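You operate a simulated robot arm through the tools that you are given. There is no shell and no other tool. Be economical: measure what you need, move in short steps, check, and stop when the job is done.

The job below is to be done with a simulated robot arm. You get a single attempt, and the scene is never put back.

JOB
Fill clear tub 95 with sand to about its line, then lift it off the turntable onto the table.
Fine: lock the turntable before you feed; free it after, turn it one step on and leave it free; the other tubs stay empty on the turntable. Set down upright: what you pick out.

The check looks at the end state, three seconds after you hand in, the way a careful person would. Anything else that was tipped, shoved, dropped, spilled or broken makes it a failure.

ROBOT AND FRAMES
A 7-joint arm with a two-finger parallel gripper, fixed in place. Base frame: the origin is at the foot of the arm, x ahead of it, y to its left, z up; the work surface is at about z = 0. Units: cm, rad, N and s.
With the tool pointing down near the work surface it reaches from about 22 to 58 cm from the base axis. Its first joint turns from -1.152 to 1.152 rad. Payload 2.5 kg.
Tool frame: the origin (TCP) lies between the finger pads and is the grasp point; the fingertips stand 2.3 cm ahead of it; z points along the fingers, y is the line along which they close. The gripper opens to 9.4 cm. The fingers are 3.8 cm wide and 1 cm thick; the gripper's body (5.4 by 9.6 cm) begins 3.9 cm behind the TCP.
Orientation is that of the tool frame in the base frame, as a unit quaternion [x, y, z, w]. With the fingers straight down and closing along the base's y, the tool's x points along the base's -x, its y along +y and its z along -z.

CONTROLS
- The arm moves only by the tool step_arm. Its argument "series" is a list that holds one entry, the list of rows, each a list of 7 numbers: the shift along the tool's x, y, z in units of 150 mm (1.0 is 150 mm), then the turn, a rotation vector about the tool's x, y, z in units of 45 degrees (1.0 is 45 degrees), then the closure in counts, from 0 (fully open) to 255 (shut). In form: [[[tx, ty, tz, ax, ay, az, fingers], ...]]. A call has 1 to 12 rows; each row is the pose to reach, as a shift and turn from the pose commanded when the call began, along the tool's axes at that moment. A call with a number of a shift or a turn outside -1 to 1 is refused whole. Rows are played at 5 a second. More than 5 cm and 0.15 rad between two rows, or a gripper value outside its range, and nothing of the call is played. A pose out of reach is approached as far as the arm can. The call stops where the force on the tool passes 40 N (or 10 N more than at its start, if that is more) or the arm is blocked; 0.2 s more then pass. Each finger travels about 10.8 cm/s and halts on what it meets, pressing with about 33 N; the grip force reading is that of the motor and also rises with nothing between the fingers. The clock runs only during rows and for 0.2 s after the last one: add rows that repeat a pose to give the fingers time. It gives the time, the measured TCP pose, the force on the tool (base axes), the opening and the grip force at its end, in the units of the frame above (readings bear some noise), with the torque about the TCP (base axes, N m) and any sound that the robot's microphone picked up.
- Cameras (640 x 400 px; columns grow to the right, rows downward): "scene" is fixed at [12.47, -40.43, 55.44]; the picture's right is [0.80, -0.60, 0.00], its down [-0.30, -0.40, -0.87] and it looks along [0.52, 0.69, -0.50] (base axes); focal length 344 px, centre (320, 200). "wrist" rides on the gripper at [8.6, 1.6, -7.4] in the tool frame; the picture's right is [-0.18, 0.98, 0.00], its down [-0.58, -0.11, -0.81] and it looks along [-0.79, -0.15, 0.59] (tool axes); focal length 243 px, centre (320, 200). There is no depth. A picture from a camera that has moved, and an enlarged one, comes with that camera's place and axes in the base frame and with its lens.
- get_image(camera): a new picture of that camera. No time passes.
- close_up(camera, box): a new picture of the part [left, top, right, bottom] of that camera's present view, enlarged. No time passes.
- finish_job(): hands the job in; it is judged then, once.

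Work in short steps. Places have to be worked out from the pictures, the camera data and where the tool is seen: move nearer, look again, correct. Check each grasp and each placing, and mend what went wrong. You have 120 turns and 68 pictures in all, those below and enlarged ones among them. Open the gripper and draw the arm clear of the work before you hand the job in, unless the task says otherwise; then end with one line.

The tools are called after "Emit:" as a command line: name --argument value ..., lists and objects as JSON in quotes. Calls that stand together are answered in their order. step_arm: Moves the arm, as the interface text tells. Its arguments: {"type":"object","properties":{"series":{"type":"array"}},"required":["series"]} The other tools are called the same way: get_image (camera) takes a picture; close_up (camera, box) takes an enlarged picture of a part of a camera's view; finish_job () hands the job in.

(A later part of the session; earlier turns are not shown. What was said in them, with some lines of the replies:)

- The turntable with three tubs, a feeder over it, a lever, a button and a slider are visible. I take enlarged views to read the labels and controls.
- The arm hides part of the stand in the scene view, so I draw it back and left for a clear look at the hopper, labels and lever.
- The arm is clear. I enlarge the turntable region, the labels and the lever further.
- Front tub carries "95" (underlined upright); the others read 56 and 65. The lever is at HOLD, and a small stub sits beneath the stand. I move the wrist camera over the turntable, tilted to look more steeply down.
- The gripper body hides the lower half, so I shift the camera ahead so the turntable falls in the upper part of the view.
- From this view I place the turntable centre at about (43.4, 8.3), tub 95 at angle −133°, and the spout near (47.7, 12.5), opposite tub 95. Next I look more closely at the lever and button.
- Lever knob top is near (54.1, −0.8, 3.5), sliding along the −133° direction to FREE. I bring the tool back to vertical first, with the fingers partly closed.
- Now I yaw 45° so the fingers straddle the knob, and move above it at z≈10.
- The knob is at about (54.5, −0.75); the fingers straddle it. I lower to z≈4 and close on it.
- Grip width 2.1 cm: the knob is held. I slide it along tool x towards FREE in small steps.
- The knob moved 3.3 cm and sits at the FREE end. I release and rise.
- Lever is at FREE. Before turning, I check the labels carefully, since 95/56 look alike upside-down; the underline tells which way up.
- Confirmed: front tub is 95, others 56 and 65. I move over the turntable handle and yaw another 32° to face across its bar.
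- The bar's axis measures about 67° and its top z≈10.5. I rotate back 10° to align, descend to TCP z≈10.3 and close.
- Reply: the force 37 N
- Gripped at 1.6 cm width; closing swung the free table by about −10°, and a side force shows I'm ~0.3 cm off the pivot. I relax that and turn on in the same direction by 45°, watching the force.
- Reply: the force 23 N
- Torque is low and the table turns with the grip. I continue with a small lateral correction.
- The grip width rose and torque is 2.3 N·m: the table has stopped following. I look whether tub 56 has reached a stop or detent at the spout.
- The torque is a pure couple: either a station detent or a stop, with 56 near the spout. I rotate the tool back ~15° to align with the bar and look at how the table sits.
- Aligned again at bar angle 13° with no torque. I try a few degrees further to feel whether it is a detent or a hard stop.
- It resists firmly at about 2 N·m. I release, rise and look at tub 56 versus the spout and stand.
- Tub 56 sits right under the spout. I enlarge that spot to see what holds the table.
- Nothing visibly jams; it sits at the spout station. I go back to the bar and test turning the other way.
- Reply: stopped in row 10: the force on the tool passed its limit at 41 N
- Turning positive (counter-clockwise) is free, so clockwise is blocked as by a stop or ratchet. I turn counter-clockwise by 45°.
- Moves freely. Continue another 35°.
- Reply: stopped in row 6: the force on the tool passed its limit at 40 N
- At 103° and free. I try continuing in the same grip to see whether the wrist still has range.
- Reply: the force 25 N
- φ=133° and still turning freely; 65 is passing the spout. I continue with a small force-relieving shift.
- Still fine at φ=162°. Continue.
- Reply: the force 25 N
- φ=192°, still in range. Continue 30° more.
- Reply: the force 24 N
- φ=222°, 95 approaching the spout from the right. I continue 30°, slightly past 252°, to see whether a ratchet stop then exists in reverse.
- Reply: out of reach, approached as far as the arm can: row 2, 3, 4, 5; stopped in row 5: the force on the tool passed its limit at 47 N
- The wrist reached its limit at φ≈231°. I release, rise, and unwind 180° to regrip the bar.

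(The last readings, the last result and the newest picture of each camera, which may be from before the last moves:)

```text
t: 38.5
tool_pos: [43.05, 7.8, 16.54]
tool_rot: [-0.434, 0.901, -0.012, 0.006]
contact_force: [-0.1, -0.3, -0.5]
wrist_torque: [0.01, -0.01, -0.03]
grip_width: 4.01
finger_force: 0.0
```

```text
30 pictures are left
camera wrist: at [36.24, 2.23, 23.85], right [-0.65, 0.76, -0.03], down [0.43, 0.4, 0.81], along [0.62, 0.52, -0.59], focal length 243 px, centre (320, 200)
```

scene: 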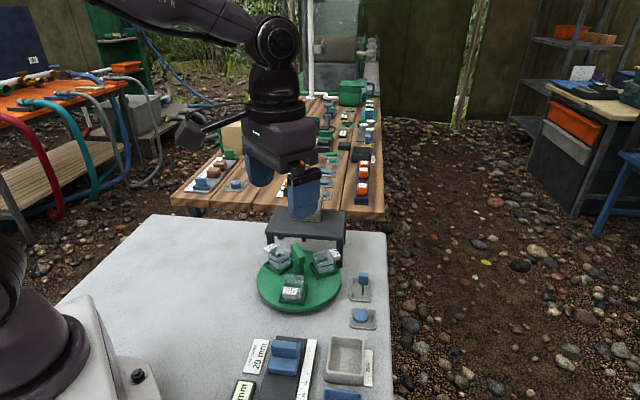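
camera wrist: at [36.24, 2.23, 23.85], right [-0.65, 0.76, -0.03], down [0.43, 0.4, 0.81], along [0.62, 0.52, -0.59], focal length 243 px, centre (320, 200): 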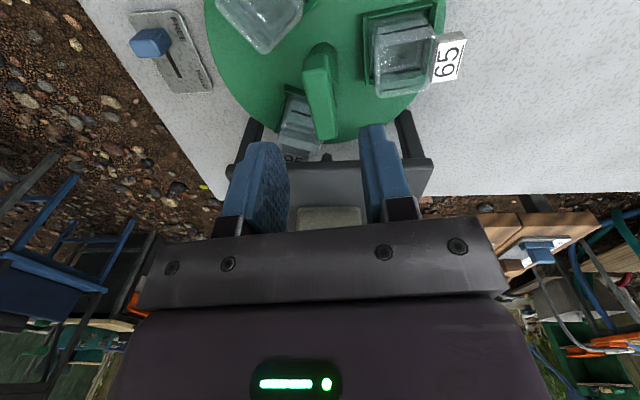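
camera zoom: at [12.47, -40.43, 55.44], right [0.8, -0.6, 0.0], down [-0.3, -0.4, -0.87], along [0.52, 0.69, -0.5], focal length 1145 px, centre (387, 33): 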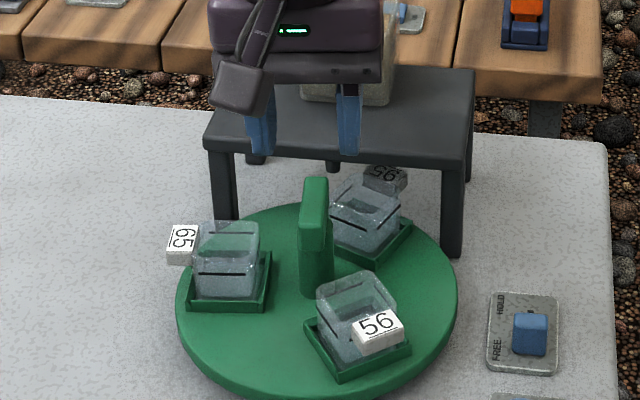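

Aligned with the bar at φ≈51°. I recentre on the pivot (43.4, 8.2), take out a 1.5° tilt, descend and grip.

Emit:
step_arm --series '[[[-0.036, -0.003, 0.1, -0.034, 0, 0, 146], [-0.036, -0.003, 0.25, -0.034, 0, 0, 146], [-0.036, -0.003, 0.36, -0.034, 0, 0, 146], [-0.036, -0.003, 0.42, -0.034, 0, 0, 146], [-0.036, -0.003, 0.42, -0.034, 0, 0, 200], [-0.036, -0.003, 0.42, -0.034, 0, 0, 230], [-0.036, -0.003, 0.42, -0.034, 0, 0, 255], [-0.036, -0.003, 0.42, -0.034, 0, 0, 255]]]'

Emit:
step_arm --series '[[[0, 0, 0, 0, 0, -0.16, 255], [0, 0, 0, 0, 0, -0.32, 255], [0, 0, 0, 0, 0, -0.48, 255], [0, 0, 0, 0, 0, -0.48, 255]]]'

```text
t: 40.3
tool_pos: [43.48, 8.12, 10.23]
tool_rot: [-0.436, 0.9, 0.0, -0.002]
contact_force: [-0.3, 2.5, -5.4]
wrist_torque: [-0.02, -0.03, -0.04]
grip_width: 1.56
finger_force: 44.4
```

```text
t: 41.3
tool_pos: [43.44, 8.1, 10.29]
tool_rot: [-0.598, 0.802, 0.0, -0.001]
contact_force: [-0.6, 3.6, -3.2]
wrist_torque: [-0.55, -0.03, 0.06]
grip_width: 1.58
finger_force: 44.8
```

φ=73.4° with a clean grip. I look at how tub 95 sits under the spout.

Emit:
close_up --camera "scene" --box '[285, 225, 345, 270]'

```text
8.89 times, centred on (315, 248) of scene
camera zoom: at [12.48, -40.43, 55.44], right [0.8, -0.6, 0.0], down [-0.3, -0.4, -0.87], along [0.52, 0.69, -0.5], focal length 3054 px, centre (364, -222)
```

zoom: 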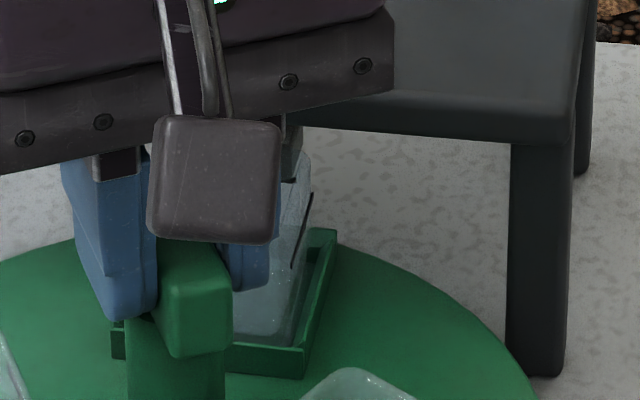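

Occluded. I feel for a stop: a few degrees back, reading the torque.

Emit:
step_arm --series '[[[0, 0, 0, 0, 0, 0.07, 255], [0, 0, 0, 0, 0, 0.07, 255]]]'

Emit:
step_arm --series '[[[0, 0, 0, 0, 0, -0.14, 255], [0, 0, 0, 0, 0, -0.14, 255]]]'

```text
t: 41.9
tool_pos: [43.57, 8.12, 10.22]
tool_rot: [-0.574, 0.819, -0.001, -0.001]
contact_force: [3.0, 7.9, -2.5]
wrist_torque: [-1.05, 0.55, -0.01]
grip_width: 1.58
finger_force: 44.9
```

```text
t: 42.5
tool_pos: [43.54, 8.11, 10.22]
tool_rot: [-0.619, 0.786, -0.001, 0.0]
contact_force: [0.4, 7.2, -1.9]
wrist_torque: [-0.72, 0.09, -0.04]
grip_width: 1.57
finger_force: 44.9
```

Free both ways so far. I go further to φ≈83° and come back, to find any catch.

Emit:
step_arm --series '[[[0, 0, 0, 0, 0, -0.08, 255], [0, 0, 0, 0, 0, -0.16, 255], [0, 0, 0, 0, 0, -0.16, 255]]]'

Emit:
step_arm --series '[[[0, 0, 0, 0, 0, 0.08, 255], [0, 0, 0, 0, 0, 0.16, 255], [0, 0, 0, 0, 0, 0.2, 255], [0, 0, 0, 0, 0, 0.2, 255]]]'

```text
t: 43.3
tool_pos: [43.42, 8.05, 10.19]
tool_rot: [-0.664, 0.747, 0.0, 0.0]
contact_force: [-4.1, 3.6, 2.3]
wrist_torque: [1.4, -0.3, -1.92]
grip_width: 1.79
finger_force: 45.1
```

```text
t: 44.3
tool_pos: [43.33, 7.86, 10.2]
tool_rot: [-0.606, 0.796, -0.001, -0.002]
contact_force: [-6.6, 2.8, 12.2]
wrist_torque: [-1.19, 0.35, 0.01]
grip_width: 1.58
finger_force: 45.4
```

Counter-clockwise now stops at ≈77°, so the table has end stops about 2° beyond the stations, putting the 95 station at ≈75°, where I am (74.6°). I release, rise and look.

Emit:
step_arm --series '[[[0, 0, 0, 0, 0, 0, 146], [0, 0, 0, 0, 0, 0, 146], [0, 0, -0.2, 0, 0, 0, 146], [0, 0, -0.45, 0, 0, 0, 146], [0.15, -0.2, -0.7, 0, 0, 0, 146], [0.3, -0.4, -0.7, 0, 0, 0, 146], [0.45, -0.6, -0.7, 0, 0, 0, 146], [0.45, -0.6, -0.7, 0, 0, 0, 146]]]'

Emit:
close_up --camera "scene" --box '[245, 220, 365, 310]'

Emit:
close_up --camera "scene" --box '[290, 230, 330, 262]'

```text
refused: row 5 steps farther than a row can; nothing moved
```

```text
4.44 times, centred on (305, 265) of scene
camera zoom: at [12.47, -40.43, 55.44], right [0.8, -0.6, 0.0], down [-0.3, -0.4, -0.87], along [0.52, 0.69, -0.5], focal length 1527 px, centre (387, -89)
```

zoom: 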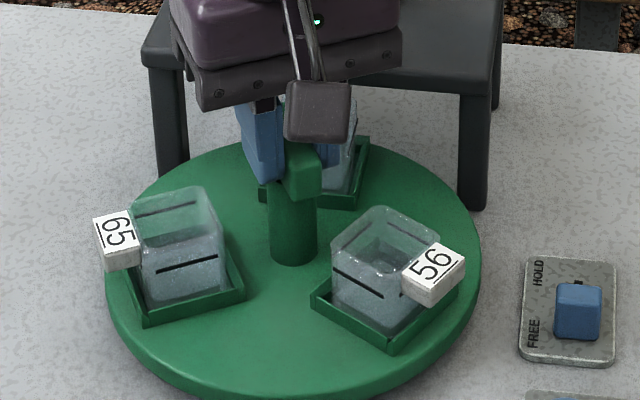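

```text
12.50 times, centred on (310, 246) of scene
camera zoom: at [12.47, -40.43, 55.44], right [0.8, -0.6, 0.0], down [-0.3, -0.4, -0.87], along [0.52, 0.69, -0.5], focal length 4295 px, centre (445, -375)
```

zoom: 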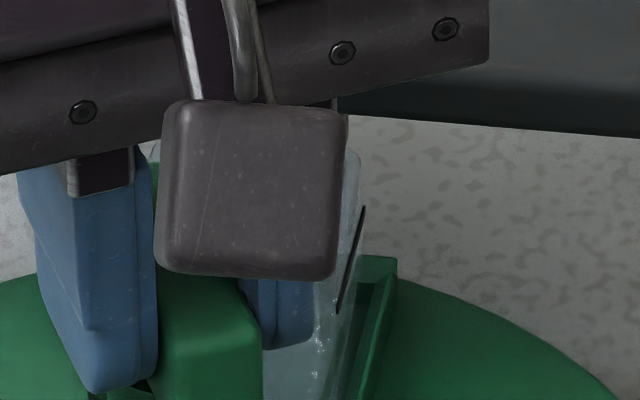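

The tray sits as it did for 56 at this station. I retry the retreat with shorter steps.

Emit:
step_arm --series '[[[0, 0, 0, 0, 0, 0, 146], [0, 0, 0, 0, 0, 0, 146], [0, 0, -0.2, 0, 0, 0, 146], [0, 0, -0.45, 0, 0, 0, 146], [0, 0, -0.7, 0, 0, 0, 146], [0.15, -0.2, -0.7, 0, 0, 0, 146], [0.3, -0.4, -0.7, 0, 0, 0, 146], [0.45, -0.6, -0.7, 0, 0, 0, 146], [0.45, -0.6, -0.7, 0, 0, 0, 146]]]'

Emit:
close_up --camera "scene" --box '[290, 230, 330, 262]'

```text
t: 46.3
tool_pos: [50.38, -0.76, 20.77]
tool_rot: [-0.606, 0.796, -0.001, 0.0]
contact_force: [-0.3, 0.5, -0.2]
wrist_torque: [0.01, -0.01, 0.01]
grip_width: 4.03
finger_force: 0.1
```

```text
12.50 times, centred on (310, 246) of scene
camera zoom: at [12.47, -40.44, 55.44], right [0.8, -0.6, 0.0], down [-0.3, -0.4, -0.87], along [0.52, 0.69, -0.5], focal length 4295 px, centre (445, -375)
```

zoom: 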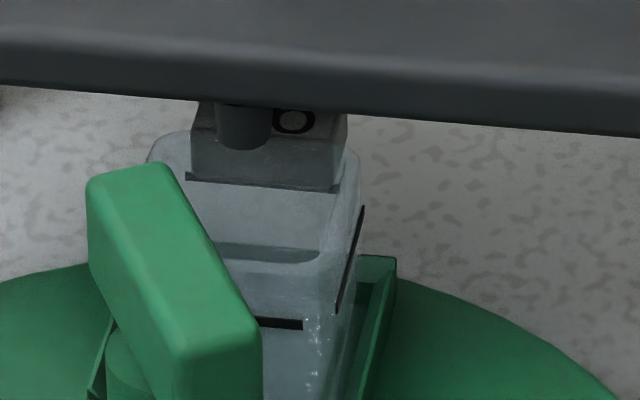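

Tub 95 is under the spout, within ~0.2 cm. Now I go above the lever knob at (52.35, −3.05), yawed 45°.

Emit:
step_arm --series '[[[0.028, -0.042, 0.15, 0, 0, 0.165, 146], [0.056, -0.084, 0.32, 0, 0, 0.33, 146], [0.084, -0.125, 0.5, 0, 0, 0.495, 146], [0.112, -0.167, 0.72, 0, 0, 0.658, 146], [0.112, -0.167, 0.72, 0, 0, 0.658, 146]]]'

Emit:
step_arm --series '[[[0, 0, 0.2, 0, 0, 0, 146], [0, 0, 0.39, 0, 0, 0, 146], [0, 0, 0.39, 0, 0, 0, 255], [0, 0, 0.39, 0, 0, 0, 255], [0, 0, 0.39, 0, 0, 0, 255]]]'

```text
t: 47.5
tool_pos: [52.37, -3.16, 9.77]
tool_rot: [-0.381, 0.924, 0.0, 0.001]
contact_force: [-0.4, 0.3, -0.1]
wrist_torque: [-0.01, 0.03, 0.02]
grip_width: 4.02
finger_force: 0.1
```

```text
t: 48.7
tool_pos: [52.33, -3.07, 3.96]
tool_rot: [-0.383, 0.924, 0.0, -0.001]
contact_force: [-0.5, -0.1, -5.1]
wrist_torque: [-0.12, 0.11, 0.02]
grip_width: 2.1
finger_force: 44.5
```

The knob is gripped (2.1 cm). I slide it back 3.3 cm to HOLD, then release and rise.

Emit:
step_arm --series '[[[-0.05, 0, 0, 0, 0, 0, 255], [-0.1, 0, 0, 0, 0, 0, 255], [-0.15, 0, 0, 0, 0, 0, 255], [-0.2, 0, 0, 0, 0, 0, 255], [-0.22, 0, 0, 0, 0, 0, 255], [-0.225, 0, 0, 0, 0, 0, 255]]]'

Emit:
step_arm --series '[[[0, 0, 0, 0, 0, 0, 146], [0, 0, 0, 0, 0, 0, 146], [0, 0, -0.2, 0, 0, 0, 146], [0, 0, -0.4, 0, 0, 0, 146], [0, 0, -0.6, 0, 0, 0, 146], [0.25, 0, -0.7, 0, 0, 0, 255], [0.45, 0, -0.7, 0, 0, 0, 255], [0.45, 0, -0.7, 0, 0, 0, 255]]]'

Emit:
close_up --camera "scene" --box '[335, 260, 395, 335]'

Emit:
get_image --camera "wrist"

```text
t: 50.1
tool_pos: [54.69, -0.67, 3.91]
tool_rot: [-0.383, 0.924, 0.0, 0.0]
contact_force: [8.9, -5.3, -21.2]
wrist_torque: [-0.24, 0.05, 0.0]
grip_width: 2.11
finger_force: 44.7
```

```text
t: 51.9
tool_pos: [50.03, -5.39, 14.43]
tool_rot: [-0.383, 0.924, -0.001, 0.001]
contact_force: [0.0, -0.2, -0.2]
wrist_torque: [-0.04, -0.02, 0.0]
grip_width: 0.0
finger_force: 33.2
```

```text
5.33 times, centred on (365, 298) of scene
camera zoom: at [12.47, -40.43, 55.44], right [0.8, -0.6, 0.0], down [-0.3, -0.4, -0.87], along [0.52, 0.69, -0.5], focal length 1833 px, centre (80, -320)
```

zoom: 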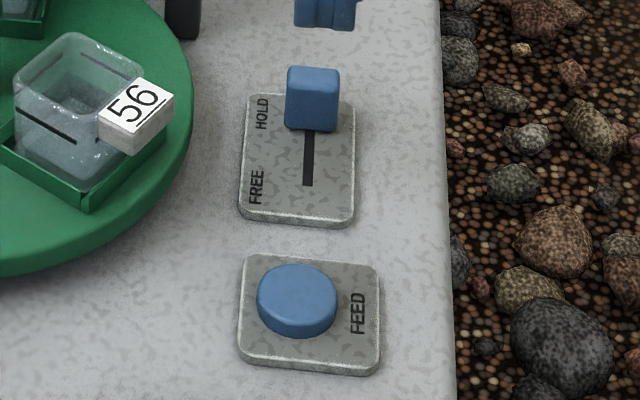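

```text
24 pictures are left
camera wrist: at [42.8, -10.33, 21.89], right [-0.56, 0.83, 0.0], down [0.49, 0.33, 0.81], along [0.67, 0.45, -0.59], focal length 243 px, centre (320, 200)
```

wrist: 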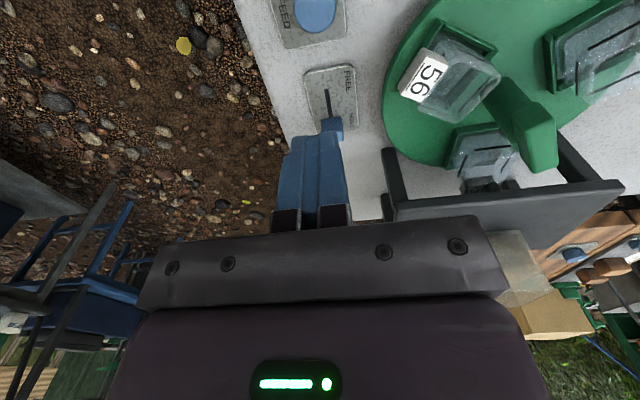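

Lever shows HOLD. The FEED button is at about (47.5, −7.45), top z≈1.8; I move the closed fingers above it and approach.

Emit:
step_arm --series '[[[0.11, 0.011, 0.16, 0, 0, 0, 255], [0.216, 0.022, 0.33, 0, 0, 0, 255], [0.216, 0.022, 0.49, 0, 0, 0, 255], [0.216, 0.022, 0.6, 0, 0, 0, 255], [0.216, 0.022, 0.6, 0, 0, 0, 255]]]'

Emit:
close_up --camera "scene" --box '[330, 280, 400, 340]'

```text
t: 53.1
tool_pos: [47.63, -7.45, 5.53]
tool_rot: [-0.382, 0.924, -0.001, -0.001]
contact_force: [0.1, 0.2, 1.0]
wrist_torque: [-0.02, -0.01, -0.02]
grip_width: 0.01
finger_force: 33.0
```

```text
6.67 times, centred on (365, 310) of scene
camera zoom: at [12.47, -40.43, 55.44], right [0.8, -0.6, 0.0], down [-0.3, -0.4, -0.87], along [0.52, 0.69, -0.5], focal length 2291 px, centre (20, -533)
```

zoom: 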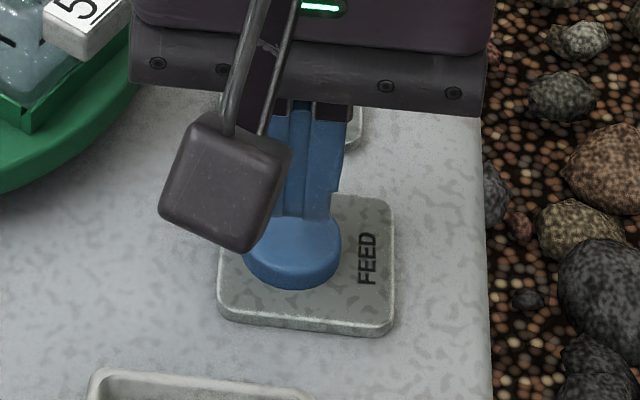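

Fingers are over the button. A brief press: down to tip z≈1.3 and straight back up, listening for sound.

Emit:
step_arm --series '[[[0, 0, 0.06, 0, 0, 0, 255], [0, 0, 0.09, 0, 0, 0, 255], [0, 0, 0.11, 0, 0, 0, 255], [0, 0, 0.125, 0, 0, 0, 255], [0, 0, 0.03, 0, 0, 0, 255]]]'

Emit:
close_up --camera "scene" --box '[285, 225, 345, 275]'

```text
t: 54.3
tool_pos: [47.43, -7.49, 5.11]
tool_rot: [-0.382, 0.924, 0.0, -0.001]
contact_force: [0.5, -0.1, 0.2]
wrist_torque: [-0.01, 0.03, 0.02]
grip_width: 0.02
finger_force: 32.9
```

```text
8.00 times, centred on (315, 250) of scene
camera zoom: at [12.48, -40.43, 55.44], right [0.8, -0.6, 0.0], down [-0.3, -0.4, -0.87], along [0.52, 0.69, -0.5], focal length 2749 px, centre (360, -200)
```

zoom: 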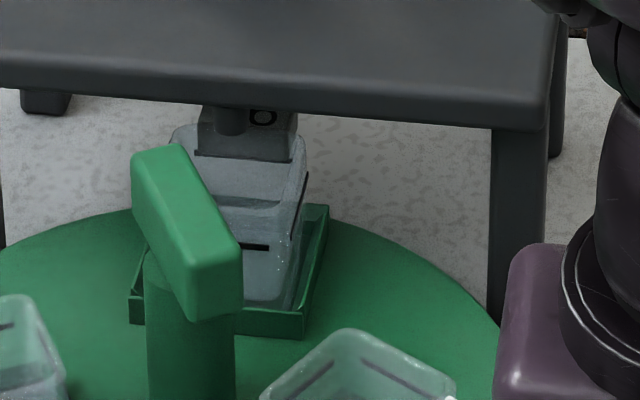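

No sand yet. I press slowly and hold, reading the force.

Emit:
step_arm --series '[[[0, 0, 0.06, 0, 0, 0, 255], [0, 0, 0.1, 0, 0, 0, 255]]]'

Emit:
step_arm --series '[[[0, 0, 0.015, 0, 0, 0, 255], [0, 0, 0.03, 0, 0, 0, 255]]]'

```text
t: 54.9
tool_pos: [47.33, -7.56, 3.55]
tool_rot: [-0.383, 0.924, 0.0, -0.001]
contact_force: [0.5, -0.4, -0.7]
wrist_torque: [0.04, -0.02, -0.02]
grip_width: 0.0
finger_force: 32.8
```

```text
t: 55.5
tool_pos: [47.49, -7.57, 3.14]
tool_rot: [-0.383, 0.924, 0.0, -0.001]
contact_force: [-5.9, 1.3, 9.3]
wrist_torque: [0.05, 0.05, 0.03]
grip_width: 0.0
finger_force: 33.3
heard: click
```

A click was heard at TCP z≈3.1. I check the tub.

Emit:
close_up --camera "scene" --box '[285, 225, 345, 275]'

```text
8.00 times, centred on (315, 250) of scene
camera zoom: at [12.47, -40.43, 55.44], right [0.8, -0.6, 0.0], down [-0.3, -0.4, -0.87], along [0.52, 0.69, -0.5], focal length 2749 px, centre (360, -200)
```

zoom: 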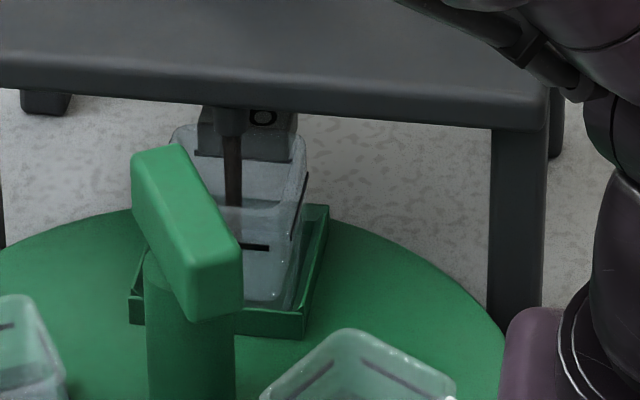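

Sand streams while pressed. I hold in short spells and watch the level.

Emit:
step_arm --series '[[[0, 0, 0, 0, 0, 0, 255], [0, 0, 0, 0, 0, 0, 255], [0, 0, 0, 0, 0, 0, 255], [0, 0, 0, 0, 0, 0, 255]]]'

Emit:
close_up --camera "scene" --box '[295, 230, 335, 270]'

```text
t: 56.5
tool_pos: [47.52, -7.69, 3.14]
tool_rot: [-0.382, 0.924, -0.001, 0.0]
contact_force: [-2.7, 1.3, 10.2]
wrist_torque: [0.07, 0.03, -0.02]
grip_width: 0.0
finger_force: 32.7
```

```text
10.00 times, centred on (315, 250) of scene
camera zoom: at [12.47, -40.43, 55.44], right [0.8, -0.6, 0.0], down [-0.3, -0.4, -0.87], along [0.52, 0.69, -0.5], focal length 3436 px, centre (370, -300)
```

zoom: 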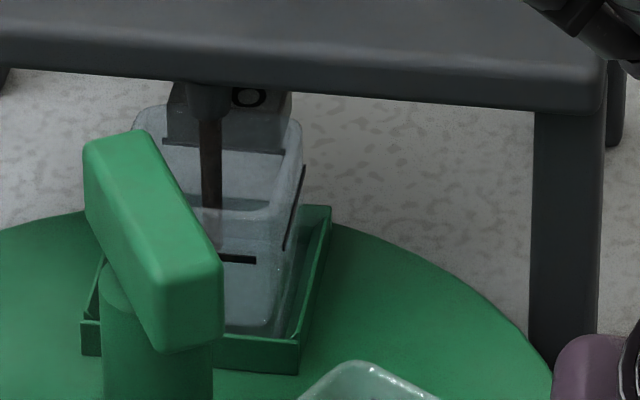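

The stream runs, little sand visible so far. I hold 2 s more.

Emit:
step_arm --series '[[[0, 0, 0, 0, 0, 0, 255], [0, 0, 0, 0, 0, 0, 255], [0, 0, 0, 0, 0, 0, 255], [0, 0, 0, 0, 0, 0, 255], [0, 0, 0, 0, 0, 0, 255], [0, 0, 0, 0, 0, 0, 255], [0, 0, 0, 0, 0, 0, 255], [0, 0, 0, 0, 0, 0, 255], [0, 0, 0, 0, 0, 0, 255]]]'

Emit:
close_up --camera "scene" --box '[300, 235, 330, 268]'

```text
t: 58.5
tool_pos: [47.4, -7.65, 3.14]
tool_rot: [-0.383, 0.924, -0.001, 0.0]
contact_force: [1.9, 0.5, 10.0]
wrist_torque: [0.04, -0.04, 0.02]
grip_width: 0.0
finger_force: 32.8
```

```text
12.12 times, centred on (315, 252) of scene
camera zoom: at [12.47, -40.43, 55.44], right [0.8, -0.6, 0.0], down [-0.3, -0.4, -0.87], along [0.52, 0.69, -0.5], focal length 4165 px, centre (381, -424)
```

zoom: 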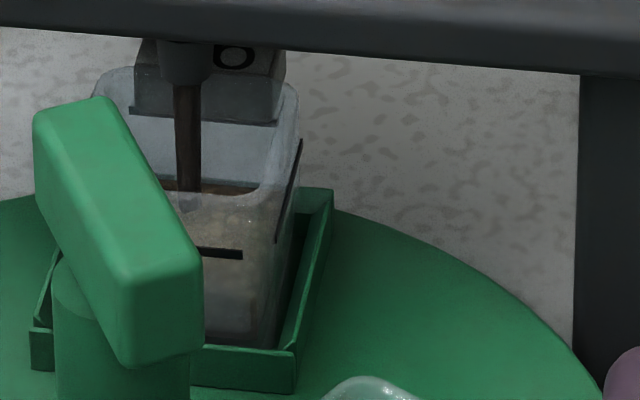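

Sand covers the bottom, perhaps half way to the line. I hold about 1.4 s more and compare.

Emit:
step_arm --series '[[[0, 0, 0, 0, 0, 0, 255], [0, 0, 0, 0, 0, 0, 255], [0, 0, 0, 0, 0, 0, 255], [0, 0, 0, 0, 0, 0, 255], [0, 0, 0, 0, 0, 0, 255], [0, 0, 0, 0, 0, 0, 255]]]'

Emit:
close_up --camera "scene" --box '[300, 235, 330, 268]'

```text
t: 59.9
tool_pos: [47.48, -7.58, 3.07]
tool_rot: [-0.383, 0.924, -0.001, 0.001]
contact_force: [3.3, 0.1, 9.3]
wrist_torque: [0.01, -0.07, 0.0]
grip_width: 0.0
finger_force: 33.2
```

```text
12.12 times, centred on (315, 252) of scene
camera zoom: at [12.47, -40.43, 55.44], right [0.8, -0.6, 0.0], down [-0.3, -0.4, -0.87], along [0.52, 0.69, -0.5], focal length 4165 px, centre (381, -424)
```

zoom: 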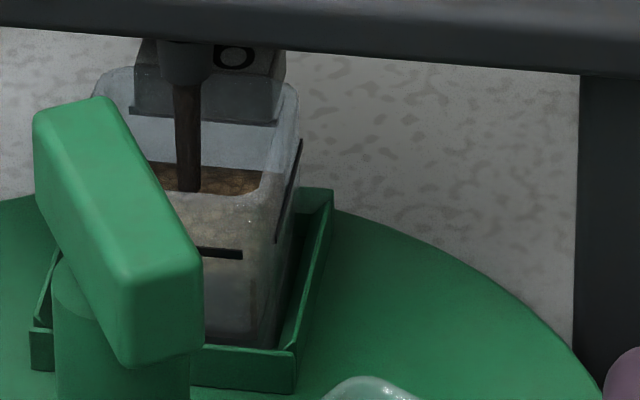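

The sand's back edge rose to y≈165; the back line is at ≈120, rate ≈13 px/s. I hold ~1.8 s more and check.

Emit:
step_arm --series '[[[0, 0, 0, 0, 0, 0, 255], [0, 0, 0, 0, 0, 0, 255], [0, 0, 0, 0, 0, 0, 255], [0, 0, 0, 0, 0, 0, 255], [0, 0, 0, 0, 0, 0, 255], [0, 0, 0, 0, 0, 0, 255], [0, 0, 0, 0, 0, 0, 255], [0, 0, 0, 0, 0, 0, 255]]]'

Emit:
close_up --camera "scene" --box '[300, 235, 330, 268]'

```text
t: 61.7
tool_pos: [47.35, -7.5, 3.11]
tool_rot: [-0.383, 0.924, -0.001, 0.0]
contact_force: [2.2, -0.4, 10.5]
wrist_torque: [0.04, -0.12, -0.03]
grip_width: 0.01
finger_force: 33.1
```

```text
12.12 times, centred on (315, 252) of scene
camera zoom: at [12.47, -40.43, 55.44], right [0.8, -0.6, 0.0], down [-0.3, -0.4, -0.87], along [0.52, 0.69, -0.5], focal length 4165 px, centre (381, -424)
```

zoom: 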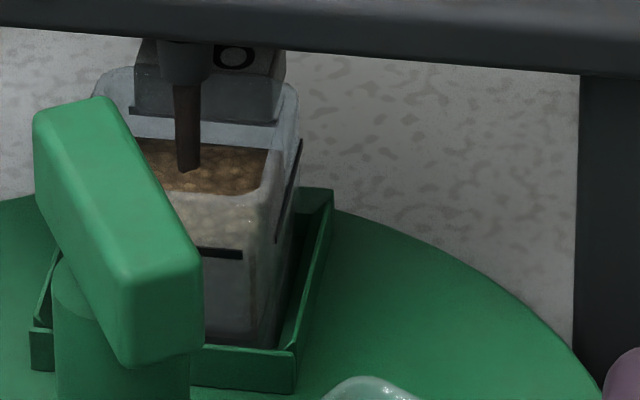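

About 25 px remain (~1.8 s). I hold 1 s more, then lift off, counting on the release lag.

Emit:
step_arm --series '[[[0, 0, 0, 0, 0, 0, 255], [0, 0, 0, 0, 0, 0, 255], [0, 0, 0, 0, 0, 0, 255], [0, 0, 0, 0, 0, 0, 255], [0, 0, 0, 0, 0, 0, 255], [0, 0, -0.1, 0, 0, 0, 255], [0, 0, -0.1, 0, 0, 0, 255], [0, 0, -0.1, 0, 0, 0, 255]]]'

Emit:
close_up --camera "scene" --box '[300, 235, 330, 268]'

```text
t: 63.5
tool_pos: [47.43, -7.53, 4.7]
tool_rot: [-0.382, 0.924, 0.0, -0.001]
contact_force: [0.0, 0.6, 0.3]
wrist_torque: [-0.03, 0.0, -0.03]
grip_width: 0.01
finger_force: 32.8
```

```text
12.12 times, centred on (315, 252) of scene
camera zoom: at [12.47, -40.43, 55.44], right [0.8, -0.6, 0.0], down [-0.3, -0.4, -0.87], along [0.52, 0.69, -0.5], focal length 4165 px, centre (381, -424)
```

zoom: 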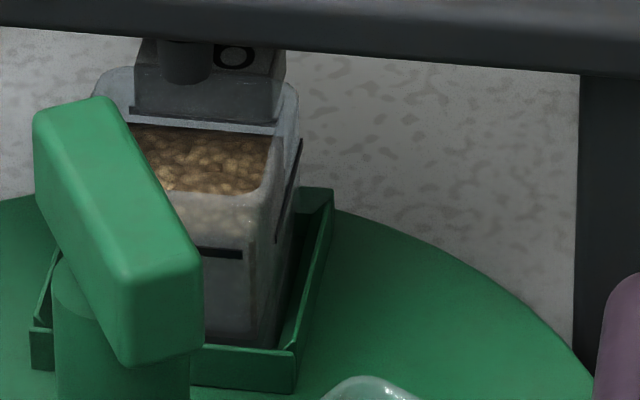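

The stream stopped. I enlarge to judge level versus line.

Emit:
close_up --camera "scene" --box '[308, 241, 326, 263]'

```text
16.00 times, centred on (317, 252) of scene
camera zoom: at [12.47, -40.43, 55.44], right [0.8, -0.6, 0.0], down [-0.3, -0.4, -0.87], along [0.52, 0.69, -0.5], focal length 5498 px, centre (368, -632)
```

zoom: 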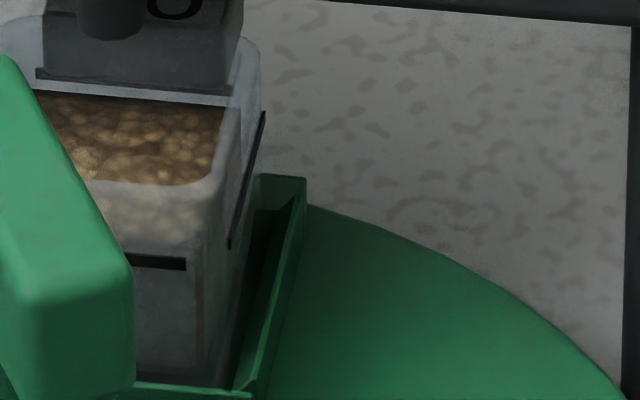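

Level is at the line within about 0.1 cm (slightly above at front, slightly below at back). Next: free the lever. I rise and go over the knob.

Emit:
step_arm --series '[[[0, 0, -0.2, 0, 0, 0, 255], [0, 0, -0.4, 0, 0, 0, 200], [-0.2, 0, -0.45, 0, 0, 0, 146], [-0.4, -0.01, -0.45, 0, 0, 0, 146], [-0.6, -0.019, -0.45, 0, 0, 0, 146], [-0.68, -0.019, -0.45, 0, 0, 0, 146], [-0.68, -0.019, -0.45, 0, 0, 0, 146], [-0.68, -0.019, -0.2, 0, 0, 0, 146], [-0.68, -0.019, 0.04, 0, 0, 0, 146], [-0.68, -0.019, 0.04, 0, 0, 0, 200], [-0.68, -0.019, 0.04, 0, 0, 0, 255], [-0.68, -0.019, 0.04, 0, 0, 0, 255]]]'

```text
t: 66.1
tool_pos: [54.74, -0.56, 4.13]
tool_rot: [-0.382, 0.924, -0.001, -0.001]
contact_force: [6.1, -5.3, -4.3]
wrist_torque: [-0.13, -0.02, 0.03]
grip_width: 2.11
finger_force: 45.4
```

The knob is held again (2.11 cm). I slide it to FREE and release.

Emit:
step_arm --series '[[[0.05, 0, 0, 0, 0, 0, 255], [0.1, 0, 0, 0, 0, 0, 255], [0.15, 0, 0, 0, 0, 0, 255], [0.2, 0, 0, 0, 0, 0, 255], [0.22, 0, 0, 0, 0, 0, 255], [0.23, 0, 0, 0, 0, 0, 255]]]'

Emit:
step_arm --series '[[[0, 0, 0, 0, 0, 0, 146], [0, 0, 0, 0, 0, 0, 146], [0, 0, -0.3, 0, 0, 0, 146], [0, 0, -0.6, 0, 0, 0, 146], [0, 0, -0.9, 0, 0, 0, 146], [0, 0, -0.9, 0, 0, 0, 146]]]'

Emit:
close_up --camera "scene" --box '[250, 230, 400, 330]'

```text
t: 67.5
tool_pos: [52.37, -3.06, 4.02]
tool_rot: [-0.383, 0.924, -0.001, -0.001]
contact_force: [3.7, -5.9, -5.5]
wrist_torque: [0.13, -0.24, -0.02]
grip_width: 2.11
finger_force: 45.2
```

```text
t: 68.9
tool_pos: [52.22, -2.99, 17.58]
tool_rot: [-0.383, 0.924, -0.001, 0.0]
contact_force: [0.8, -0.2, 0.4]
wrist_torque: [0.02, 0.02, -0.01]
grip_width: 4.03
finger_force: 0.1
```

```text
4.00 times, centred on (325, 280) of scene
camera zoom: at [12.47, -40.43, 55.44], right [0.8, -0.6, 0.0], down [-0.3, -0.4, -0.87], along [0.52, 0.69, -0.5], focal length 1374 px, centre (300, -120)
```

zoom: 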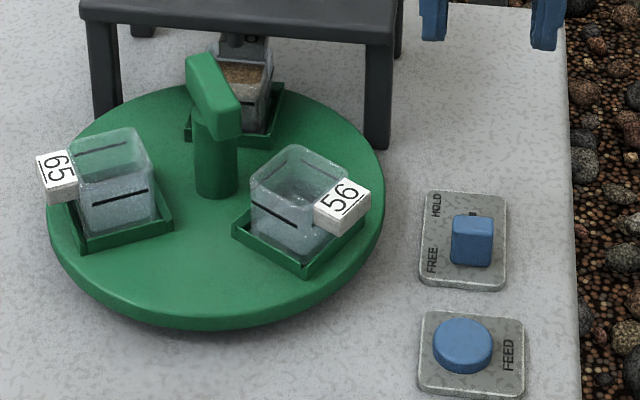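

Free again, and the sand sits at the line. One step on can only be clockwise (−120°, end stop the other way), bringing 65 to the spout. I go back to the bar at φ=75°.

Emit:
step_arm --series '[[[-0.028, 0.234, 0, 0, 0, -0.167, 146], [-0.056, 0.467, 0, 0, 0, -0.334, 146], [-0.084, 0.7, 0, 0, 0, -0.5, 146], [-0.112, 0.934, 0, 0, 0, -0.667, 146], [-0.112, 0.934, 0, 0, 0, -0.667, 146]]]'

Emit:
step_arm --series '[[[0, 0, 0.2, 0, 0, 0, 146], [0, 0, 0.4, 0, 0, 0, 146], [0, 0, 0.49, 0, 0, 0, 146], [0, 0, 0.49, 0, 0, 0, 200], [0, 0, 0.49, 0, 0, 0, 230], [0, 0, 0.49, 0, 0, 0, 255], [0, 0, 0.49, 0, 0, 0, 255]]]'

```text
t: 70.1
tool_pos: [43.58, 8.0, 17.56]
tool_rot: [-0.609, 0.793, -0.001, -0.001]
contact_force: [-0.5, -0.6, 0.1]
wrist_torque: [0.02, -0.01, -0.02]
grip_width: 4.03
finger_force: 0.1
```

```text
t: 71.7
tool_pos: [43.53, 8.18, 10.14]
tool_rot: [-0.609, 0.793, 0.002, -0.003]
contact_force: [-25.5, 4.5, 10.1]
wrist_torque: [-0.54, -0.4, -0.01]
grip_width: 1.59
finger_force: 44.5
```

Bar gripped. I turn clockwise gently, 40° per call.

Emit:
step_arm --series '[[[0, 0.01, 0, 0, 0, 0.08, 255], [0, 0.01, 0, 0, 0, 0.2, 255], [0, 0.01, 0, 0, 0, 0.33, 255], [0, 0.01, 0, 0, 0, 0.46, 255], [0, 0.01, 0, 0, 0, 0.6, 255], [0, 0.01, 0, 0, 0, 0.75, 255], [0, 0.01, 0, 0, 0, 0.85, 255], [0, 0.01, 0, 0, 0, 0.889, 255]]]'

Emit:
step_arm --series '[[[0, 0, 0, 0, 0, 0.08, 255], [0, 0, 0, 0, 0, 0.2, 255], [0, 0, 0, 0, 0, 0.33, 255], [0, 0, 0, 0, 0, 0.46, 255], [0, 0, 0, 0, 0, 0.6, 255], [0, 0, 0, 0, 0, 0.75, 255], [0, 0, 0, 0, 0, 0.85, 255], [0, 0, 0, 0, 0, 0.889, 255]]]'

```text
t: 73.5
tool_pos: [43.49, 8.08, 10.06]
tool_rot: [-0.3, 0.954, 0.0, 0.0]
contact_force: [-7.2, 1.8, -23.2]
wrist_torque: [0.41, -0.28, 0.01]
grip_width: 1.61
finger_force: 44.9
```

```text
t: 75.3
tool_pos: [43.39, 8.12, 9.96]
tool_rot: [0.045, 0.999, -0.001, -0.001]
contact_force: [-2.1, -3.8, -24.1]
wrist_torque: [0.39, 0.19, 0.03]
grip_width: 1.58
finger_force: 45.2
```

φ=−5°, still free. Last 40°, easing down 0.1 cm to relieve vertical force.

Emit:
step_arm --series '[[[0, 0, 0.007, 0, 0, 0.08, 255], [0, 0, 0.007, 0, 0, 0.2, 255], [0, 0, 0.007, 0, 0, 0.33, 255], [0, 0, 0.007, 0, 0, 0.46, 255], [0, 0, 0.007, 0, 0, 0.6, 255], [0, 0, 0.007, 0, 0, 0.75, 255], [0, 0, 0.007, 0, 0, 0.85, 255], [0, 0, 0.007, 0, 0, 0.886, 255]]]'

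Emit:
step_arm --series '[[[0, 0, 0, 0, 0, 0, 146], [0, 0, 0, 0, 0, 0, 146], [0, 0, -0.2, 0, 0, 0, 146], [0, 0, -0.45, 0, 0, 0, 146], [0, 0, -0.7, 0, 0, 0, 146], [0, 0, -0.9, 0, 0, 0, 146], [0, 0, -0.9, 0, 0, 0, 146]]]'

Emit:
close_up --camera "scene" --box '[245, 225, 375, 315]'

```text
t: 77.1
tool_pos: [43.49, 8.16, 10.09]
tool_rot: [0.382, 0.924, -0.001, 0.0]
contact_force: [-21.9, -13.2, 17.3]
wrist_torque: [0.53, 0.05, 0.0]
grip_width: 1.56
finger_force: 45.2
```

```text
t: 78.7
tool_pos: [43.56, 8.23, 23.67]
tool_rot: [0.382, 0.924, -0.002, -0.001]
contact_force: [-0.5, 0.3, -0.6]
wrist_torque: [0.03, 0.01, 0.01]
grip_width: 4.02
finger_force: 0.0
```

```text
4.44 times, centred on (310, 270) of scene
camera zoom: at [12.47, -40.43, 55.44], right [0.8, -0.6, 0.0], down [-0.3, -0.4, -0.87], along [0.52, 0.69, -0.5], focal length 1527 px, centre (364, -111)
```

zoom: 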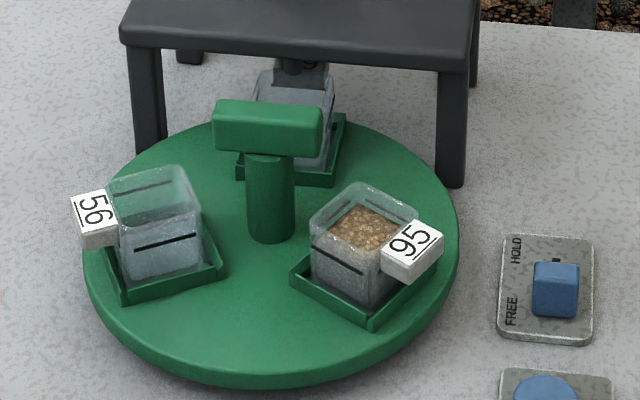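

Tub 95 has come to about (45.0, 2.4), angle −75°, upright with sand at its line. I move above it, yawed to φ=−75° so the fingers straddle its sides (label outward).

Emit:
step_arm --series '[[[-0.087, -0.052, 0.1, 0, 0, 0.167, 100], [-0.175, -0.104, 0.2, 0, 0, 0.334, 79], [-0.262, -0.155, 0.35, 0, 0, 0.5, 79], [-0.349, -0.207, 0.48, 0, 0, 0.667, 79], [-0.349, -0.207, 0.58, 0, 0, 0.667, 79], [-0.349, -0.207, 0.58, 0, 0, 0.667, 79]]]'

Emit:
get_image --camera "wrist"

Emit:
close_up --camera "scene" --box '[270, 220, 370, 300]'

```text
t: 80.1
tool_pos: [45.08, 2.38, 14.77]
tool_rot: [0.608, 0.794, 0.0, 0.0]
contact_force: [0.1, 0.2, -0.9]
wrist_torque: [0.01, -0.01, -0.02]
grip_width: 6.48
finger_force: 0.0
```

```text
12 pictures are left
camera wrist: at [44.42, 11.11, 22.2], right [1.0, 0.08, 0.0], down [0.05, -0.59, 0.81], along [0.06, -0.8, -0.59], focal length 243 px, centre (320, 200)
```

wrist: 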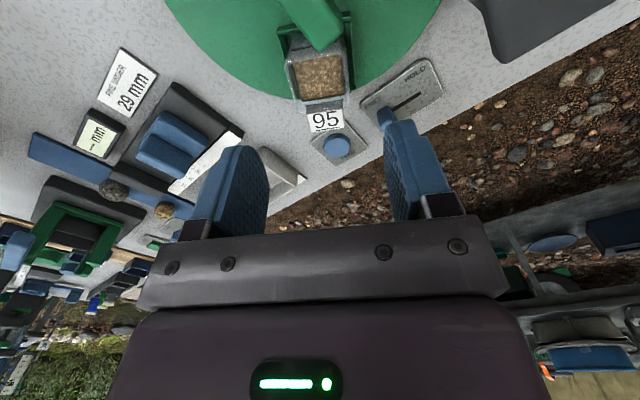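

```text
5.00 times, centred on (320, 260) of scene
camera zoom: at [12.47, -40.43, 55.44], right [0.8, -0.6, 0.0], down [-0.3, -0.4, -0.87], along [0.52, 0.69, -0.5], focal length 1718 px, centre (320, -100)
```

zoom: 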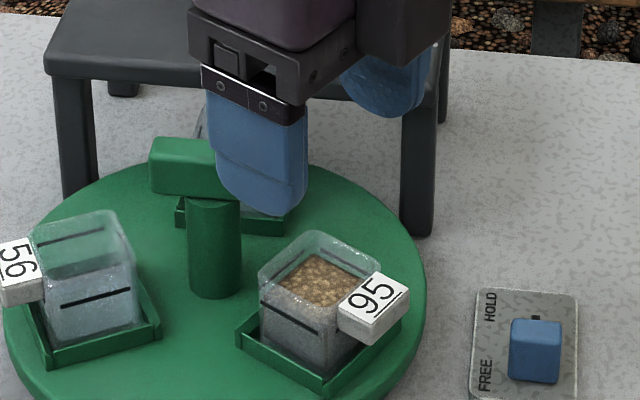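

Tub centre is about (45.0, 2.6), rim z≈6.4. I lower to TCP z≈6.9, staying slightly outward to clear the handle bar, and close on its sides.

Emit:
step_arm --series '[[[0, 0, 0.15, 0, 0, 0, 79], [0, 0, 0.3, 0, 0, 0, 79], [0, 0, 0.42, 0, 0, 0, 79], [0, 0, 0.48, 0, 0, 0, 79], [0, 0, 0.525, 0, 0, 0, 79], [0, 0, 0.525, 0, 0, 0, 79]]]'

Emit:
get_image --camera "wrist"

```text
t: 81.5
tool_pos: [45.03, 2.3, 6.9]
tool_rot: [0.608, 0.794, 0.0, 0.001]
contact_force: [-0.3, 0.3, -0.4]
wrist_torque: [-0.02, 0.02, 0.0]
grip_width: 6.48
finger_force: 0.0
```

```text
10 pictures are left
camera wrist: at [44.39, 11.11, 14.37], right [1.0, 0.08, 0.0], down [0.05, -0.59, 0.81], along [0.06, -0.8, -0.59], focal length 243 px, centre (320, 200)
```

wrist: 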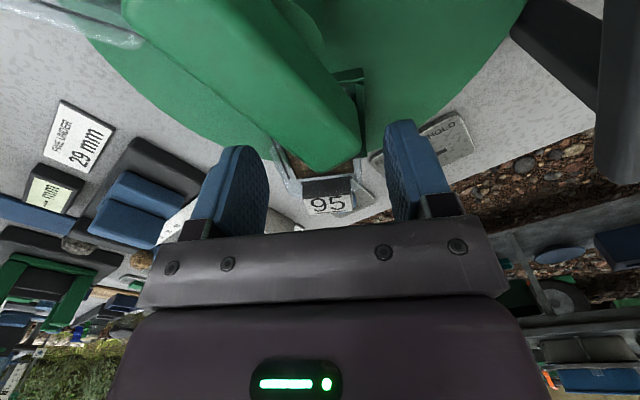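

No contact; the tub is between the fingers. I close on it.

Emit:
step_arm --series '[[[0, 0, 0, 0, 0, 0, 110], [0, 0, 0, 0, 0, 0, 130], [0, 0, 0, 0, 0, 0, 150], [0, 0, 0, 0, 0, 0, 200], [0, 0, 0, 0, 0, 0, 255], [0, 0, 0, 0, 0, 0, 255]]]'

```text
t: 82.9
tool_pos: [45.01, 2.31, 6.95]
tool_rot: [0.608, 0.794, -0.002, 0.001]
contact_force: [0.1, -0.5, 0.1]
wrist_torque: [-0.01, -0.01, 0.02]
grip_width: 3.95
finger_force: 33.0
```

Held at 3.95 cm width. I lift straight up slowly by 8 cm.

Emit:
step_arm --series '[[[0, 0, -0.03, 0, 0, 0, 255], [0, 0, -0.08, 0, 0, 0, 255], [0, 0, -0.14, 0, 0, 0, 255], [0, 0, -0.2, 0, 0, 0, 255], [0, 0, -0.27, 0, 0, 0, 255], [0, 0, -0.34, 0, 0, 0, 255], [0, 0, -0.41, 0, 0, 0, 255], [0, 0, -0.48, 0, 0, 0, 255], [0, 0, -0.53, 0, 0, 0, 255], [0, 0, -0.55, 0, 0, 0, 255], [0, 0, -0.55, 0, 0, 0, 255]]]'

Emit:
get_image --camera "scene"

```text
t: 85.3
tool_pos: [45.04, 2.39, 15.33]
tool_rot: [0.608, 0.794, 0.0, 0.001]
contact_force: [0.2, 1.3, -0.3]
wrist_torque: [-0.01, 0.04, 0.0]
grip_width: 3.98
finger_force: 32.8
```

```text
9 pictures are left
```

scene: 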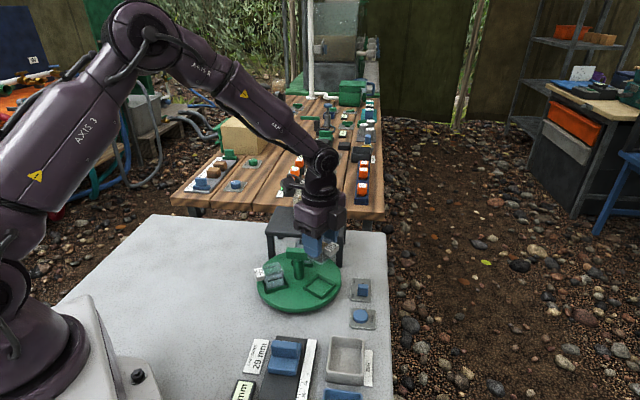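

The tub is up, its tray empty, others in place. I carry it first toward −x (avoiding the handle), then to free table near (29, 15), turning the wrist slightly back on the way.

Emit:
step_arm --series '[[[0.01, -0.04, -0.05, 0, 0, -0.03, 255], [0.035, -0.13, -0.1, 0, 0, -0.1, 255], [0.07, -0.26, -0.1, 0, 0, -0.2, 255], [0.11, -0.4, -0.1, 0, 0, -0.3, 255], [0.145, -0.54, -0.1, 0, 0, -0.4, 255], [0.18, -0.68, -0.1, 0, 0, -0.5, 255], [0.215, -0.81, -0.1, 0, 0, -0.58, 255], [0.245, -0.91, -0.1, 0, 0, -0.64, 255], [0.259, -0.966, -0.1, 0, 0, -0.667, 255], [0.259, -0.966, -0.1, 0, 0, -0.667, 255]]]'

```text
t: 87.5
tool_pos: [30.04, 2.29, 16.78]
tool_rot: [0.382, 0.924, 0.0, 0.0]
contact_force: [0.5, 0.6, -0.4]
wrist_torque: [0.01, 0.02, 0.0]
grip_width: 3.95
finger_force: 32.7
```

Now sideways to (29, 15.3).

Emit:
step_arm --series '[[[0.03, 0.026, 0, 0, 0, 0, 255], [0.1, 0.086, 0, 0, 0, 0, 255], [0.19, 0.163, 0, 0, 0, 0, 255], [0.28, 0.24, 0, 0, 0, 0, 255], [0.37, 0.317, 0, 0, 0, 0, 255], [0.46, 0.395, 0, 0, 0, 0, 255], [0.55, 0.472, 0, 0, 0, 0, 255], [0.62, 0.532, 0, 0, 0, 0, 255], [0.66, 0.566, 0, 0, 0, 0, 255], [0.66, 0.566, 0.05, 0, 0, 0, 255], [0.66, 0.566, 0.15, 0, 0, 0, 255], [0.66, 0.566, 0.15, 0, 0, 0, 255]]]'

Emit:
close_up --camera "scene" --box '[170, 200, 330, 320]'

```text
t: 90.1
tool_pos: [28.96, 15.24, 14.38]
tool_rot: [0.381, 0.924, -0.001, 0.0]
contact_force: [0.1, 0.7, -0.5]
wrist_torque: [0.0, 0.01, 0.0]
grip_width: 3.95
finger_force: 33.5
```

```text
3.33 times, centred on (250, 260) of scene
camera zoom: at [12.48, -40.43, 55.44], right [0.8, -0.6, 0.0], down [-0.3, -0.4, -0.87], along [0.52, 0.69, -0.5], focal length 1145 px, centre (553, 0)
```

zoom: 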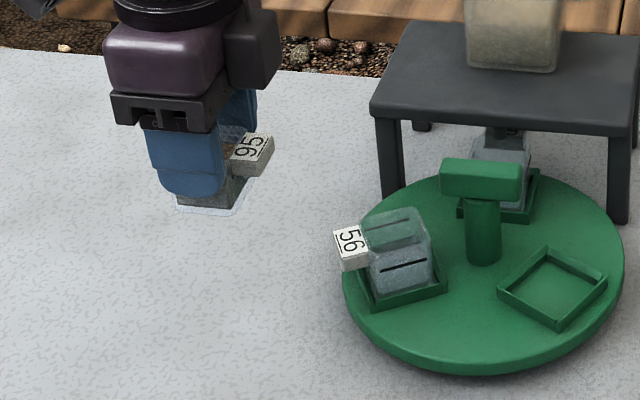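

Area below is clear. I descend to z≈6.3, then creep down to touch.

Emit:
step_arm --series '[[[0, 0, 0.05, 0, 0, 0, 255], [0, 0, 0.15, 0, 0, 0, 255], [0, 0, 0.27, 0, 0, 0, 255], [0, 0, 0.38, 0, 0, 0, 255], [0, 0, 0.46, 0, 0, 0, 255], [0, 0, 0.51, 0, 0, 0, 255], [0, 0, 0.54, 0, 0, 0, 255], [0, 0, 0.54, 0, 0, 0, 255]]]'

Emit:
step_arm --series '[[[0, 0, 0.01, 0, 0, 0, 255], [0, 0, 0.02, 0, 0, 0, 255], [0, 0, 0.03, 0, 0, 0, 255], [0, 0, 0.04, 0, 0, 0, 255], [0, 0, 0.05, 0, 0, 0, 255], [0, 0, 0.06, 0, 0, 0, 255]]]'

```text
t: 91.9
tool_pos: [29.15, 15.16, 6.27]
tool_rot: [0.381, 0.924, -0.001, 0.0]
contact_force: [0.3, -0.2, -1.3]
wrist_torque: [0.01, 0.01, 0.02]
grip_width: 3.98
finger_force: 33.4
```

```text
t: 93.3
tool_pos: [29.05, 15.34, 5.39]
tool_rot: [0.381, 0.925, 0.0, 0.001]
contact_force: [0.3, -0.5, -0.9]
wrist_torque: [0.0, 0.01, 0.0]
grip_width: 3.97
finger_force: 33.0
```

No contact yet at z=5.4. I continue creeping in 1 mm steps.

Emit:
step_arm --series '[[[0, 0, 0.007, 0, 0, 0, 255], [0, 0, 0.014, 0, 0, 0, 255], [0, 0, 0.021, 0, 0, 0, 255], [0, 0, 0.028, 0, 0, 0, 255]]]'

Emit:
close_up --camera "scene" --box '[200, 220, 270, 290]'

```text
t: 94.3
tool_pos: [29.07, 15.2, 5.16]
tool_rot: [0.382, 0.924, -0.001, 0.002]
contact_force: [-0.2, -1.0, -0.9]
wrist_torque: [0.0, 0.0, 0.0]
grip_width: 3.95
finger_force: 33.4
```

```text
5.71 times, centred on (235, 255) of scene
camera zoom: at [12.47, -40.43, 55.44], right [0.8, -0.6, 0.0], down [-0.3, -0.4, -0.87], along [0.52, 0.69, -0.5], focal length 1964 px, centre (806, -114)
```

zoom: 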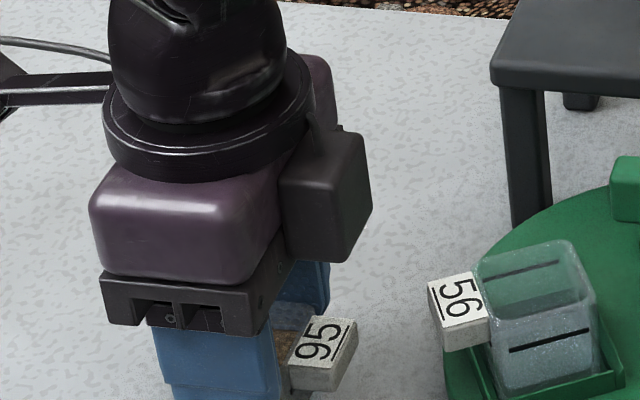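

I continue in small steps, reading the vertical force.

Emit:
step_arm --series '[[[0, 0, 0.006, 0, 0, 0, 255], [0, 0, 0.012, 0, 0, 0, 255], [0, 0, 0.018, 0, 0, 0, 255]]]'

Emit:
step_arm --series '[[[0, 0, 0.006, 0, 0, 0, 255], [0, 0, 0.012, 0, 0, 0, 255]]]'

Emit:
step_arm --series '[[[0, 0, 0.006, 0, 0, 0, 255], [0, 0, 0.012, 0, 0, 0, 255]]]'

```text
t: 95.1
tool_pos: [29.01, 15.16, 4.82]
tool_rot: [0.382, 0.924, 0.001, 0.0]
contact_force: [-0.5, -0.1, -1.5]
wrist_torque: [0.02, -0.04, 0.04]
grip_width: 3.97
finger_force: 32.9
```

```text
t: 95.7
tool_pos: [28.98, 15.19, 4.64]
tool_rot: [0.382, 0.924, 0.0, 0.0]
contact_force: [0.1, -0.3, -0.5]
wrist_torque: [0.02, -0.01, 0.04]
grip_width: 3.96
finger_force: 32.5
```

```text
t: 96.5
tool_pos: [28.96, 15.22, 4.61]
tool_rot: [0.382, 0.924, 0.0, 0.0]
contact_force: [-1.6, -0.3, 6.7]
wrist_torque: [-0.03, -0.01, 0.02]
grip_width: 3.94
finger_force: 33.2
stopped in row 2: the force on the tool passed its limit at 42 N (the readings are from after the stop); the commanded pose is now the measured one
```

Touchdown at TCP z≈4.6. I open gradually and rise straight up.

Emit:
step_arm --series '[[[0, 0, 0, 0, 0, 0, 140], [0, 0, 0, 0, 0, 0, 120], [0, 0, 0, 0, 0, 0, 90], [0, 0, 0, 0, 0, 0, 70], [0, 0, -0.03, 0, 0, 0, 70], [0, 0, -0.1, 0, 0, 0, 70], [0, 0, -0.25, 0, 0, 0, 70], [0, 0, -0.45, 0, 0, 0, 70], [0, 0, -0.7, 0, 0, 0, 70], [0, 0, -0.95, 0, 0, 0, 70], [0, 0, -0.95, 0, 0, 0, 70]]]'

Emit:
close_up --camera "scene" --box '[180, 230, 380, 330]'

```text
t: 98.9
tool_pos: [28.91, 15.33, 18.54]
tool_rot: [0.382, 0.924, -0.001, 0.0]
contact_force: [-0.4, 0.2, 0.2]
wrist_torque: [0.03, 0.01, -0.01]
grip_width: 6.83
finger_force: 0.1
```

```text
3.20 times, centred on (280, 280) of scene
camera zoom: at [12.47, -40.43, 55.44], right [0.8, -0.6, 0.0], down [-0.3, -0.4, -0.87], along [0.52, 0.69, -0.5], focal length 1100 px, centre (448, -56)
```

zoom: 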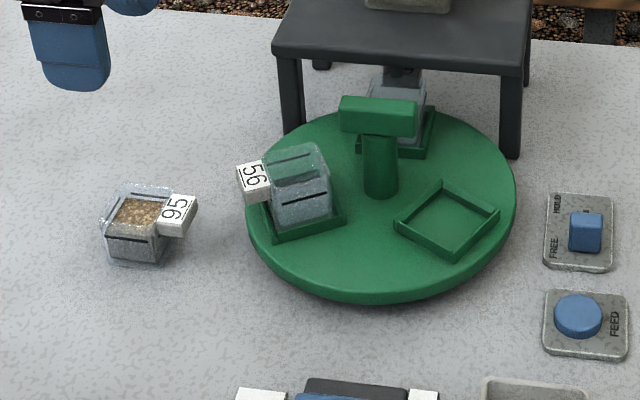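

Tub 95 stands upright on the table, lever FREE. One close look at the level and for spills.

Emit:
close_up --camera "scene" --box '[207, 282, 247, 317]'

Emit:
close_up --camera "scene" --box '[280, 235, 340, 280]'

```text
11.43 times, centred on (227, 300) of scene
camera zoom: at [12.47, -40.43, 55.44], right [0.8, -0.6, 0.0], down [-0.3, -0.4, -0.87], along [0.52, 0.69, -0.5], focal length 3927 px, centre (1383, -937)
```

zoom: 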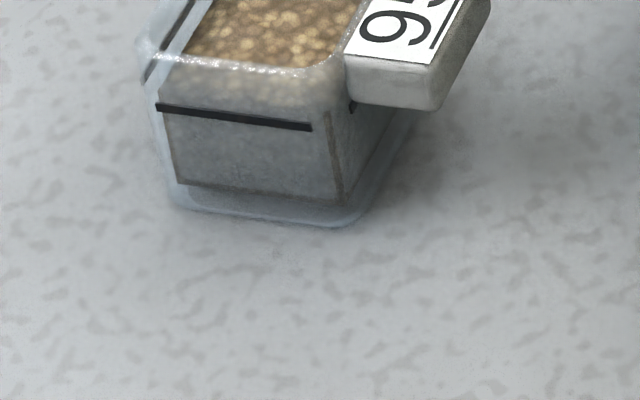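

```text
8.89 times, centred on (310, 258) of scene
camera zoom: at [12.47, -40.43, 55.44], right [0.8, -0.6, 0.0], down [-0.3, -0.4, -0.87], along [0.52, 0.69, -0.5], focal length 3054 px, centre (409, -311)
```

zoom: 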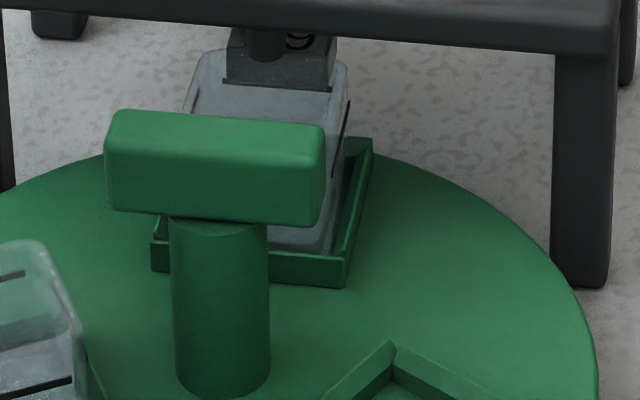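

Sand is at the line, no spills, 65 is at the spout and empty. I open fully, draw the arm up, then hand in.

Emit:
step_arm --series '[[[0, 0, -0.2, 0, 0, 0, 0], [0.1, 0, -0.4, 0, 0, 0, 0], [0.1, 0, -0.4, 0, 0, 0, 0]]]'

Emit:
finish_job

```text
t: 99.7
tool_pos: [28.08, 16.46, 24.76]
tool_rot: [0.382, 0.924, 0.0, 0.0]
contact_force: [0.5, -0.1, -0.7]
wrist_torque: [0.0, -0.01, 0.01]
grip_width: 9.41
finger_force: 0.1
```

```text
The job is handed in.
```

Tub 95 is filled with sand to about its line and stands upright on the table; the turntable was locked for the feed, then freed, turned one step and left free, with tubs 56 and 65 still empty on it.
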